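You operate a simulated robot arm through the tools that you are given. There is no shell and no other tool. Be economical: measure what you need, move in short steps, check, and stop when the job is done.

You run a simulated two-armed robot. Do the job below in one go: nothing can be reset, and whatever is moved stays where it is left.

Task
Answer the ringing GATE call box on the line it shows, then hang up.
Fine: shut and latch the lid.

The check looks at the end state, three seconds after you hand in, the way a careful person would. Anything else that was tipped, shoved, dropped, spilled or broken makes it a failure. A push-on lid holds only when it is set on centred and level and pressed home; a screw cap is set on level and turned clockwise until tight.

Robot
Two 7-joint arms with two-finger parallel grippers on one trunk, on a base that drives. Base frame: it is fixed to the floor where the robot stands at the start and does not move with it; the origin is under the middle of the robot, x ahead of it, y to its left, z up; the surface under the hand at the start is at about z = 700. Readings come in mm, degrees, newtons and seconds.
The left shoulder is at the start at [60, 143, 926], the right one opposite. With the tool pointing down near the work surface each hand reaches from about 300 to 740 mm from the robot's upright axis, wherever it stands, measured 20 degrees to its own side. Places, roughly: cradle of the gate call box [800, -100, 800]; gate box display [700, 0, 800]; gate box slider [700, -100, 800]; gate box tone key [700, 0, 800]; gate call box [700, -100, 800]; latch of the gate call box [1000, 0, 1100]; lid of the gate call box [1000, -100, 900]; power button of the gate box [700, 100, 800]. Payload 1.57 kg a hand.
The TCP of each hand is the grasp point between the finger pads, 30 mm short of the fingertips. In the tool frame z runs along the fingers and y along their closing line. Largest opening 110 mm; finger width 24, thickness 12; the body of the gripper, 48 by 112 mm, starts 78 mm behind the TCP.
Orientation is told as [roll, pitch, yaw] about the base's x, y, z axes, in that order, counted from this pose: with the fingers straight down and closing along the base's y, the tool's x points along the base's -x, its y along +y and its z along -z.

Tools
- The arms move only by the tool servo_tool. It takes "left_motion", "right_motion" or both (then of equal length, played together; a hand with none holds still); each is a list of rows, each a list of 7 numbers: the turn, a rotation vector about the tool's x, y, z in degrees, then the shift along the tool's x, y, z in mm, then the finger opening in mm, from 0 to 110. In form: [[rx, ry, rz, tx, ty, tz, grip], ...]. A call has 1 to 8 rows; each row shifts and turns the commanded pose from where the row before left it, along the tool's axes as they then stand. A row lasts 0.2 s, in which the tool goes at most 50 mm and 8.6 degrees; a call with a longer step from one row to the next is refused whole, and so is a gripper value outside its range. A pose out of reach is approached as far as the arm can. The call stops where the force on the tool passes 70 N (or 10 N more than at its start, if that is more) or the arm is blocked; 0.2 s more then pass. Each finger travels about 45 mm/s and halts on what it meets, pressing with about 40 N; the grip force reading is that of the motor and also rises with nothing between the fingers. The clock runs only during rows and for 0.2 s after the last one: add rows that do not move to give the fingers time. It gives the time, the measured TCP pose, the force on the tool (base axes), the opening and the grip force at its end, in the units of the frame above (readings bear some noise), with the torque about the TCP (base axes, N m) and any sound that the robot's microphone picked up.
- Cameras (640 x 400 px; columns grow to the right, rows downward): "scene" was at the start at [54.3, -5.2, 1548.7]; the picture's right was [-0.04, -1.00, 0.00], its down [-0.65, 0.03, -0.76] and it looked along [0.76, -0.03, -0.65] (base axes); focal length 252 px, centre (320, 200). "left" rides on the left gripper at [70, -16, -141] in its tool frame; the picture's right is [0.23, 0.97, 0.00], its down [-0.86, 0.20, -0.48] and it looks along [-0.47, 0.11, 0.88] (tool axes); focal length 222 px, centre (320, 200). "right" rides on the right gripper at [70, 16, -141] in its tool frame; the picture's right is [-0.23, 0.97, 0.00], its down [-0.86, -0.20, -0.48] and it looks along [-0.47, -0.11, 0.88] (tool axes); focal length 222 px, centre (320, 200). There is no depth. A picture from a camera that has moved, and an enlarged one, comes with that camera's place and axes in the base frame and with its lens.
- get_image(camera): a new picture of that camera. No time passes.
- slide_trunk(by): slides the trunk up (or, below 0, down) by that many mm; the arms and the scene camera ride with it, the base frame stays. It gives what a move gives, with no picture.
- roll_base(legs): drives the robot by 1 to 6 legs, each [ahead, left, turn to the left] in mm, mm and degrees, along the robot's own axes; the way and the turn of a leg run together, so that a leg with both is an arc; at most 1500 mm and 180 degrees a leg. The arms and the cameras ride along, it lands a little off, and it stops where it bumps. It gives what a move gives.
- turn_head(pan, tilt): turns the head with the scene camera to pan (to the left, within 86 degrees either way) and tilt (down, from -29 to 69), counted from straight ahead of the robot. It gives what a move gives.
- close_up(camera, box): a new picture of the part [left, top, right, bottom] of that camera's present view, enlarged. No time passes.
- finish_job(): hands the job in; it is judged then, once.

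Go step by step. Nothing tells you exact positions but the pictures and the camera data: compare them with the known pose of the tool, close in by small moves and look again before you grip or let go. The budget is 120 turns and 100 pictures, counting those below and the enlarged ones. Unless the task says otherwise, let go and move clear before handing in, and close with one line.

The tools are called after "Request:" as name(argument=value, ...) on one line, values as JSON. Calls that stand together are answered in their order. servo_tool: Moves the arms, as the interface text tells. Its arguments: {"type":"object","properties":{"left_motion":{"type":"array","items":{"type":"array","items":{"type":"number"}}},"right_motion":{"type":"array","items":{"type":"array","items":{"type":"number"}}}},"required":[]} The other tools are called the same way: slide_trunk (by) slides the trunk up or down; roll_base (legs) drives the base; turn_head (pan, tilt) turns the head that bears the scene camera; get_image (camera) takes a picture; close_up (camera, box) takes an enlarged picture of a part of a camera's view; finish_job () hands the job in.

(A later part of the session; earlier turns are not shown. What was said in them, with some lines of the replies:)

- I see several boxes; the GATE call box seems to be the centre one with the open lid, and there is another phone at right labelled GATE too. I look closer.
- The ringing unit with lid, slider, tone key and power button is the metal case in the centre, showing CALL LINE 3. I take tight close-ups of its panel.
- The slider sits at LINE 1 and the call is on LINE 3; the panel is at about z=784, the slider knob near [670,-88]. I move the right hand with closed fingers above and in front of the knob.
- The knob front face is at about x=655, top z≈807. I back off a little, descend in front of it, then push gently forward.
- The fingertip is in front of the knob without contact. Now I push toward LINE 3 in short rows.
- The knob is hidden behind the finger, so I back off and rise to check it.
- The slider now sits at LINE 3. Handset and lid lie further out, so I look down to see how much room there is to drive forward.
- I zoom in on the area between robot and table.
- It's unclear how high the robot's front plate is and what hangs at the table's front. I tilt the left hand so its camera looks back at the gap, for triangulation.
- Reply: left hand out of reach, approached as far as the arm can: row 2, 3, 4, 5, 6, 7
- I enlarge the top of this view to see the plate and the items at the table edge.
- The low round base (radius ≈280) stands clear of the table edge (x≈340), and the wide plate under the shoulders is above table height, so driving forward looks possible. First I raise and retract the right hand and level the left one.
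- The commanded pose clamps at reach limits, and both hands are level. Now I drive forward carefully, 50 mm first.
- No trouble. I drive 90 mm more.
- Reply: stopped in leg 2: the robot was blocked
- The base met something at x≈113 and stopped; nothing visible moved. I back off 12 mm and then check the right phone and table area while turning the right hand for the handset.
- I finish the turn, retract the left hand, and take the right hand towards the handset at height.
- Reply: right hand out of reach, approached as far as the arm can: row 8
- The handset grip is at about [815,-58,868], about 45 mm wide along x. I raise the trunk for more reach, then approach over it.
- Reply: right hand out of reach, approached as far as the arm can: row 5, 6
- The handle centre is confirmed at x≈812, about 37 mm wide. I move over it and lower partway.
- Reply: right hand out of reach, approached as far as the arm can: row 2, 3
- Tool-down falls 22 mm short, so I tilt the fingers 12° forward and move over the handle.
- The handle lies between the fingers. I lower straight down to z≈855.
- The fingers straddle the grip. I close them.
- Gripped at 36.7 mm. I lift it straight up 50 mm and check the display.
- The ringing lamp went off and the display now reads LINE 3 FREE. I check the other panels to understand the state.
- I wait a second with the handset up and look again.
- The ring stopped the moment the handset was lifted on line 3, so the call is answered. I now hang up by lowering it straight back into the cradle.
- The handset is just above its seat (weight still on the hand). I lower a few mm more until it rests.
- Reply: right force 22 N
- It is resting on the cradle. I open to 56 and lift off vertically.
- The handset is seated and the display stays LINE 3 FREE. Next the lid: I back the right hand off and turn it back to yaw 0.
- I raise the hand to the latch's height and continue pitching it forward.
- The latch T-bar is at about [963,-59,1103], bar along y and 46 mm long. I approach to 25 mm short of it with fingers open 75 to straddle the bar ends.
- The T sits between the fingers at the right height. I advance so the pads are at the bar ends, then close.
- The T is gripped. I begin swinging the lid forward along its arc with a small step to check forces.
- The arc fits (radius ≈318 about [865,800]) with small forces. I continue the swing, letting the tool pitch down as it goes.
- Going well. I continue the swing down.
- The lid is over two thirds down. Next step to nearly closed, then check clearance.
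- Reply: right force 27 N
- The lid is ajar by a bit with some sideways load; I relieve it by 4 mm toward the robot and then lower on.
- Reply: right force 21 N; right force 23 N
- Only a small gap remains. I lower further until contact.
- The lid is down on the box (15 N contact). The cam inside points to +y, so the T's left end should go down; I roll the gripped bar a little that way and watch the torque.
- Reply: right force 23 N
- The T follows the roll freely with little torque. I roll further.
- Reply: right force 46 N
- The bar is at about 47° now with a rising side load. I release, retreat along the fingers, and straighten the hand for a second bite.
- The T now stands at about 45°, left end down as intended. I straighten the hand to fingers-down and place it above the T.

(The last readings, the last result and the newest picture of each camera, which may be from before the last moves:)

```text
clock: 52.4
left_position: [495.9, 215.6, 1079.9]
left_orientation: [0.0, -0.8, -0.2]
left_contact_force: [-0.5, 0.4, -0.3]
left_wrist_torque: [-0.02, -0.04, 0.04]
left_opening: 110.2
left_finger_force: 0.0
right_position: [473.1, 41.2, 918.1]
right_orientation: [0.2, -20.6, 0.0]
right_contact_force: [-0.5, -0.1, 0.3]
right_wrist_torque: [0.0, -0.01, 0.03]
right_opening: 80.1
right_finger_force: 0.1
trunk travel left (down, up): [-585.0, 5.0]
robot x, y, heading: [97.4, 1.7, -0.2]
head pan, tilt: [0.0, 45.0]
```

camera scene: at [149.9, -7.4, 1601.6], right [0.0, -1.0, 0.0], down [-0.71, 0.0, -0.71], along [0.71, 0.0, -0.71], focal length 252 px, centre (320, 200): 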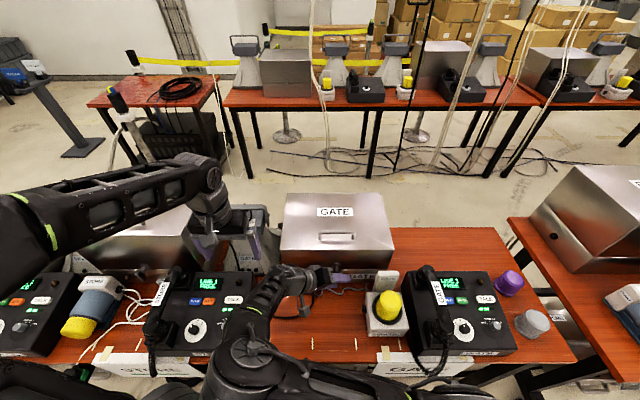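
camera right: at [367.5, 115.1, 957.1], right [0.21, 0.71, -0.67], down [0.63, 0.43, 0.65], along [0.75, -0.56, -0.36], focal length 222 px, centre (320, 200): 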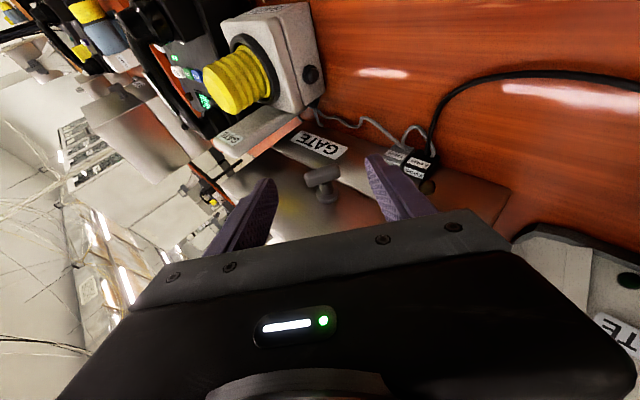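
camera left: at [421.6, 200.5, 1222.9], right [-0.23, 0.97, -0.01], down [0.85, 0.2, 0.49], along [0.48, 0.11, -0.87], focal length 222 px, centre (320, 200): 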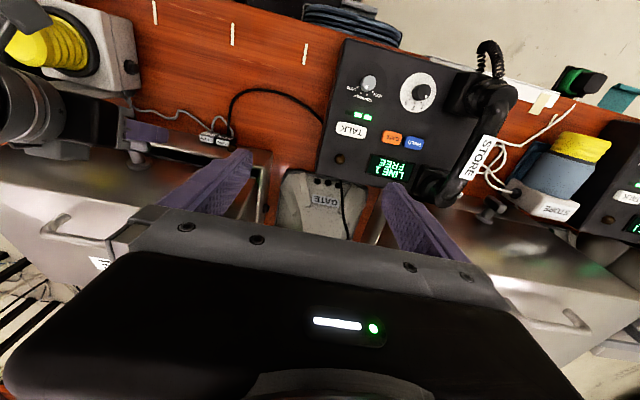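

Request:
servo_tool(right_motion=[[0, 0, 0, -16, -34, 0, 80], [0, 0, 0, -17, -34, 18, 80], [0, 0, 0, -17, -33, 25, 80], [0, 0, 0, 0, 0, 0, 80]])

Request:
get_image(camera="right")

Request:
close_up(camera="scene", box=[260, 170, 420, 310])

```text
clock: 53.4
left_position: [496.6, 215.3, 1079.5]
left_orientation: [-0.2, -0.8, -0.1]
left_contact_force: [0.8, 0.7, -0.8]
left_wrist_torque: [0.01, 0.0, -0.03]
left_opening: 109.8
left_finger_force: 0.0
right_position: [536.7, -60.3, 899.4]
right_orientation: [0.0, -20.7, 0.1]
right_contact_force: [-0.2, -1.2, -0.3]
right_wrist_torque: [0.0, -0.01, -0.04]
right_opening: 80.1
right_finger_force: 0.1
trunk travel left (down, up): [-585.0, 5.0]
robot x, y, heading: [99.0, 3.1, 0.1]
head pan, tilt: [0.0, 45.0]
```

```text
29 pictures are left
camera right: at [420.6, -44.8, 1005.9], right [0.21, 0.97, 0.08], down [0.63, -0.2, 0.75], along [0.75, -0.11, -0.66], focal length 222 px, centre (320, 200)
```

right: 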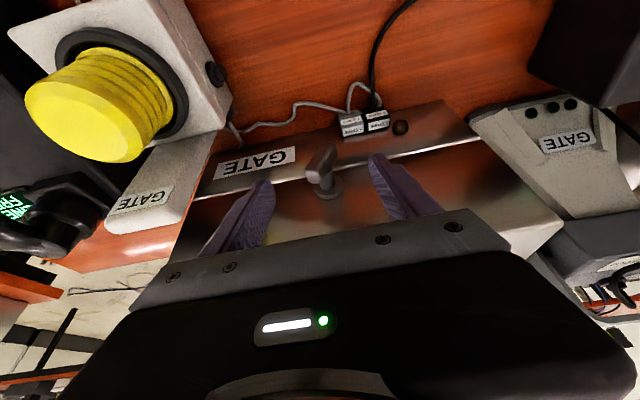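

```text
2.86 times, centred on (340, 240) of scene
camera zoom: at [149.8, -0.8, 1601.9], right [0.0, -1.0, 0.0], down [-0.71, 0.0, -0.71], along [0.71, 0.0, -0.71], focal length 718 px, centre (263, 86)
```

zoom: 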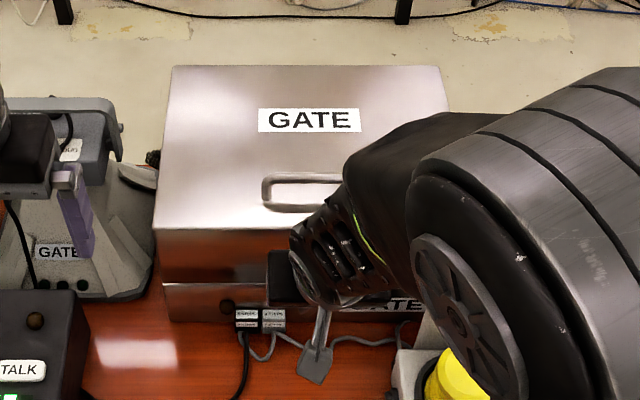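

The T centre is near [549,-58,847]. I lower the open fingers around it and squeeze along y to bring the bar upright.

Request:
servo_tool(right_motion=[[0, 0, 0, 2.5, 1, 18, 80], [0, 0, 0, 2.5, 1, 18, 80], [0, 0, 0, 2, 0, 18, 80], [0, 0, 0, 0, 0, 0, 50], [0, 0, 0, 0, 0, 0, 30], [0, 0, 0, 0, 0, 0, 20], [0, 0, 0, 0, 0, 0, 10], [0, 0, 0, 0, 0, 0, 10]])

Request:
get_image(camera="right")

```text
clock: 55.2
left_position: [496.7, 215.8, 1080.8]
left_orientation: [-0.2, -0.9, -0.1]
left_contact_force: [1.0, -0.6, -0.3]
left_wrist_torque: [0.02, -0.03, -0.01]
left_opening: 110.3
left_finger_force: 0.1
right_position: [548.4, -59.5, 841.8]
right_orientation: [0.0, -20.5, 0.0]
right_contact_force: [-0.4, -5.3, 1.6]
right_wrist_torque: [-0.07, 0.23, -0.05]
right_opening: 16.0
right_finger_force: 18.0
trunk travel left (down, up): [-585.0, 5.0]
robot x, y, heading: [98.2, 2.9, -0.1]
head pan, tilt: [0.0, 45.0]
```

```text
27 pictures are left
camera right: at [432.9, -43.3, 949.4], right [0.21, 0.97, 0.08], down [0.63, -0.2, 0.75], along [0.74, -0.11, -0.66], focal length 222 px, centre (320, 200)
```

right: 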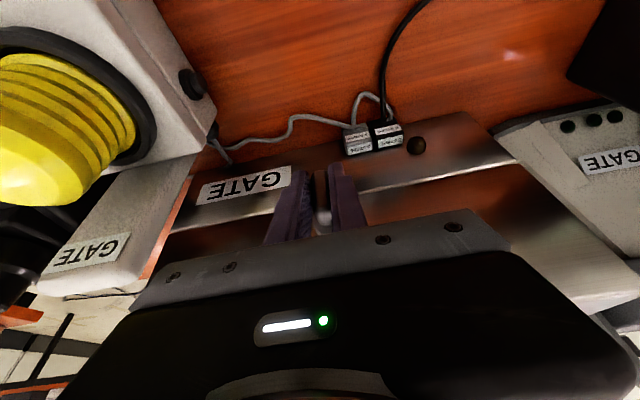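

The bar squeezed down to 16 mm, so it is upright. While still holding it I tug up a few mm to test the latch.

Request:
servo_tool(right_motion=[[0, 0, 0, -1.4, 0, -3.7, 10], [0, 0, 0, -1.4, 0, -3.7, 10], [0, 0, 0, 0, 0, 0, 10]])

Request:
close_up(camera="right", box=[160, 100, 560, 260])

```text
clock: 56.0
left_position: [498.7, 214.7, 1079.7]
left_orientation: [0.0, -0.7, -0.1]
left_contact_force: [-1.1, -0.4, 0.1]
left_wrist_torque: [0.01, -0.04, 0.01]
left_opening: 110.2
left_finger_force: 0.1
right_position: [548.5, -59.2, 848.0]
right_orientation: [0.0, -20.4, 0.1]
right_contact_force: [3.3, -6.2, -22.3]
right_wrist_torque: [0.03, 0.14, -0.08]
right_opening: 16.1
right_finger_force: 31.2
trunk travel left (down, up): [-585.0, 5.0]
robot x, y, heading: [102.2, -0.7, -0.2]
head pan, tilt: [0.0, 45.0]
```

```text
1.60 times, centred on (360, 180) of right
camera zoom: at [433.0, -43.1, 956.2], right [0.21, 0.97, 0.08], down [0.64, -0.2, 0.75], along [0.74, -0.11, -0.66], focal length 355 px, centre (256, 232)
```

zoom: 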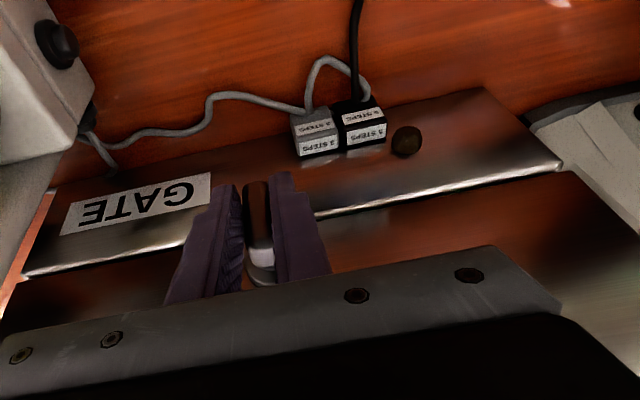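

The lid resists with 22 N, far more than its weight: it looks latched. I lower back, release, and retreat for a visual check.

Request:
servo_tool(right_motion=[[0, 0, 0, 2.8, 0, 7.4, 10], [0, 0, 0, 0, 0, 0, 30], [0, 0, 0, 0, 0, 0, 60], [0, 0, 0, 0, 0, 0, 60], [0, 0, 0, 0, 0, -40, 60], [0, 0, 0, 20, 0, -45, 60], [0, 0, 0, 40, -20, -20, 60], [0, 0, 0, 30, -30, -20, 60]])

Request:
get_image(camera="right")

Request:
get_image(camera="scene")

```text
clock: 57.8
left_position: [496.4, 215.0, 1081.0]
left_orientation: [0.0, -0.8, -0.2]
left_contact_force: [0.1, -0.5, 0.6]
left_wrist_torque: [0.01, 0.02, 0.04]
left_opening: 110.0
left_finger_force: 0.0
right_position: [469.7, -82.3, 928.5]
right_orientation: [0.1, -20.5, 0.0]
right_contact_force: [-0.6, -0.1, -0.5]
right_wrist_torque: [0.06, -0.04, 0.01]
right_opening: 60.2
right_finger_force: 0.0
right hand out of reach, approached as far as the arm can: row 7, 8
trunk travel left (down, up): [-585.0, 5.0]
robot x, y, heading: [97.6, 0.9, 0.1]
head pan, tilt: [0.0, 45.0]
```

```text
25 pictures are left
camera right: at [354.8, -66.8, 1035.8], right [0.21, 0.97, 0.08], down [0.63, -0.2, 0.75], along [0.74, -0.11, -0.66], focal length 222 px, centre (320, 200)
```

right: 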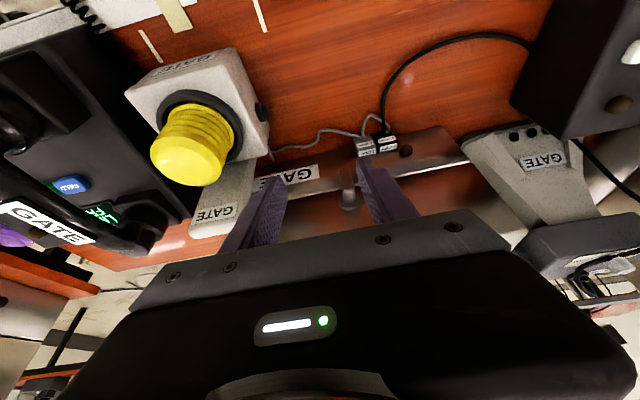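

```text
24 pictures are left
camera scene: at [150.4, -2.0, 1601.8], right [0.0, -1.0, 0.0], down [-0.71, 0.0, -0.71], along [0.71, 0.0, -0.71], focal length 252 px, centre (320, 200)
```

scene: 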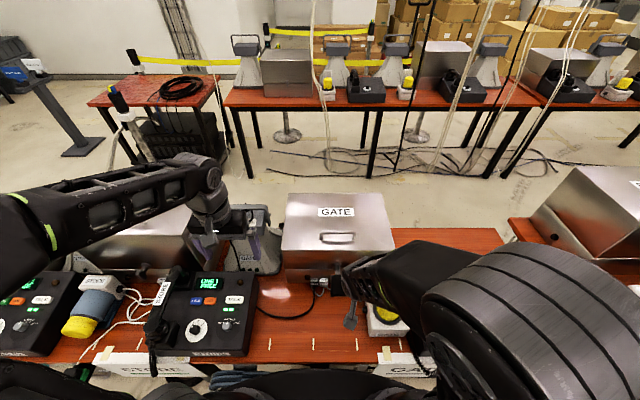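

I lift the right hand up and back to the side, then back the base away for an unobstructed view.

Request:
servo_tool(right_motion=[[0, 0, 0, -12, -15, -32, 60], [0, 0, 0, -12, -30, -32, 60], [0, 0, 0, -12, -35, -32, 60], [0, 0, 0, 0, -40, 0, 60], [0, 8, 0, 0, -40, 0, 60], [0, 8, 0, 0, 0, 0, 60]])

Request:
roll_base(legs=[[-90, 0, 0]])

Request:
get_image(camera="scene")

Request:
close_up(camera="scene", box=[260, 170, 400, 290])

```text
clock: 59.2
left_position: [496.9, 215.6, 1080.6]
left_orientation: [-0.1, -0.6, 0.0]
left_contact_force: [0.1, -0.5, -0.7]
left_wrist_torque: [0.02, 0.02, 0.01]
left_opening: 110.0
left_finger_force: 0.1
right_position: [473.4, -240.7, 1031.3]
right_orientation: [0.0, -4.4, 0.0]
right_contact_force: [0.0, -0.2, -0.2]
right_wrist_torque: [-0.04, 0.01, 0.01]
right_opening: 59.9
right_finger_force: 0.0
trunk travel left (down, up): [-585.0, 5.0]
robot x, y, heading: [101.2, 0.4, -0.1]
head pan, tilt: [0.0, 45.0]
```

```text
clock: 60.3
left_position: [406.9, 215.4, 1080.5]
left_orientation: [-0.1, -0.9, 0.3]
left_contact_force: [0.0, -0.1, -0.3]
left_wrist_torque: [0.01, -0.01, 0.02]
left_opening: 110.0
left_finger_force: 0.1
right_position: [385.3, -240.3, 1032.2]
right_orientation: [0.0, -4.6, 0.2]
right_contact_force: [-0.4, -0.8, 0.5]
right_wrist_torque: [0.01, -0.03, 0.01]
right_opening: 60.0
right_finger_force: 0.0
trunk travel left (down, up): [-585.0, 5.0]
robot x, y, heading: [11.5, -3.2, 0.1]
head pan, tilt: [0.0, 45.0]
```

```text
23 pictures are left
camera scene: at [60.4, -1.4, 1601.9], right [0.0, -1.0, 0.0], down [-0.71, 0.0, -0.71], along [0.71, 0.0, -0.71], focal length 252 px, centre (320, 200)
```

scene: 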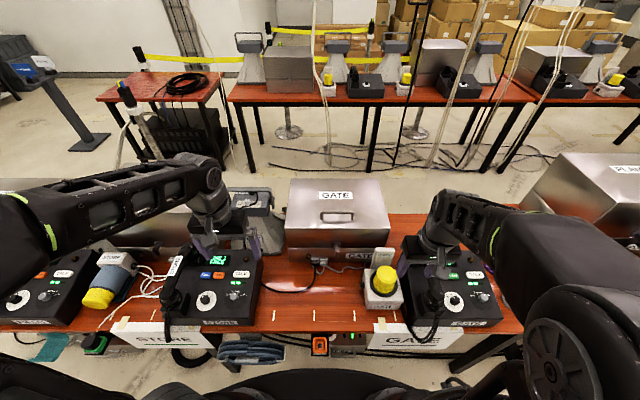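

```text
3.33 times, centred on (330, 230) of scene
camera zoom: at [60.4, -1.4, 1601.9], right [0.0, -1.0, 0.0], down [-0.71, 0.0, -0.71], along [0.71, 0.0, -0.71], focal length 838 px, centre (287, 100)
```

zoom: 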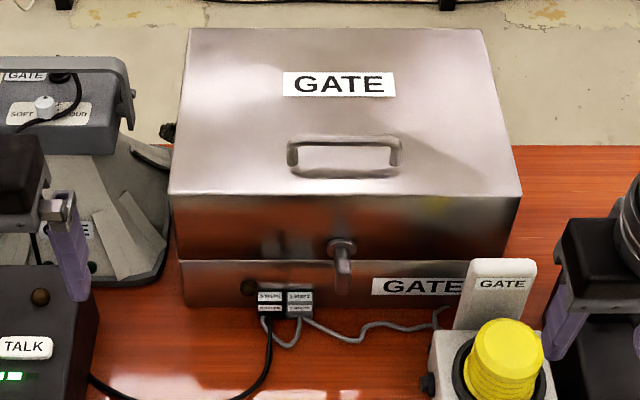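

The lid is shut evenly with the T upright (latched), the ring lamp is off, nothing else has been disturbed, and both hands are clear. I hand in.

Request:
finish_job()

```text
The job is handed in.
```

I set the gate call box to LINE 3 and answered it by lifting the handset, which stopped the ringing. I then hung up, shut the lid and turned the latch; it held against a light upward tug.
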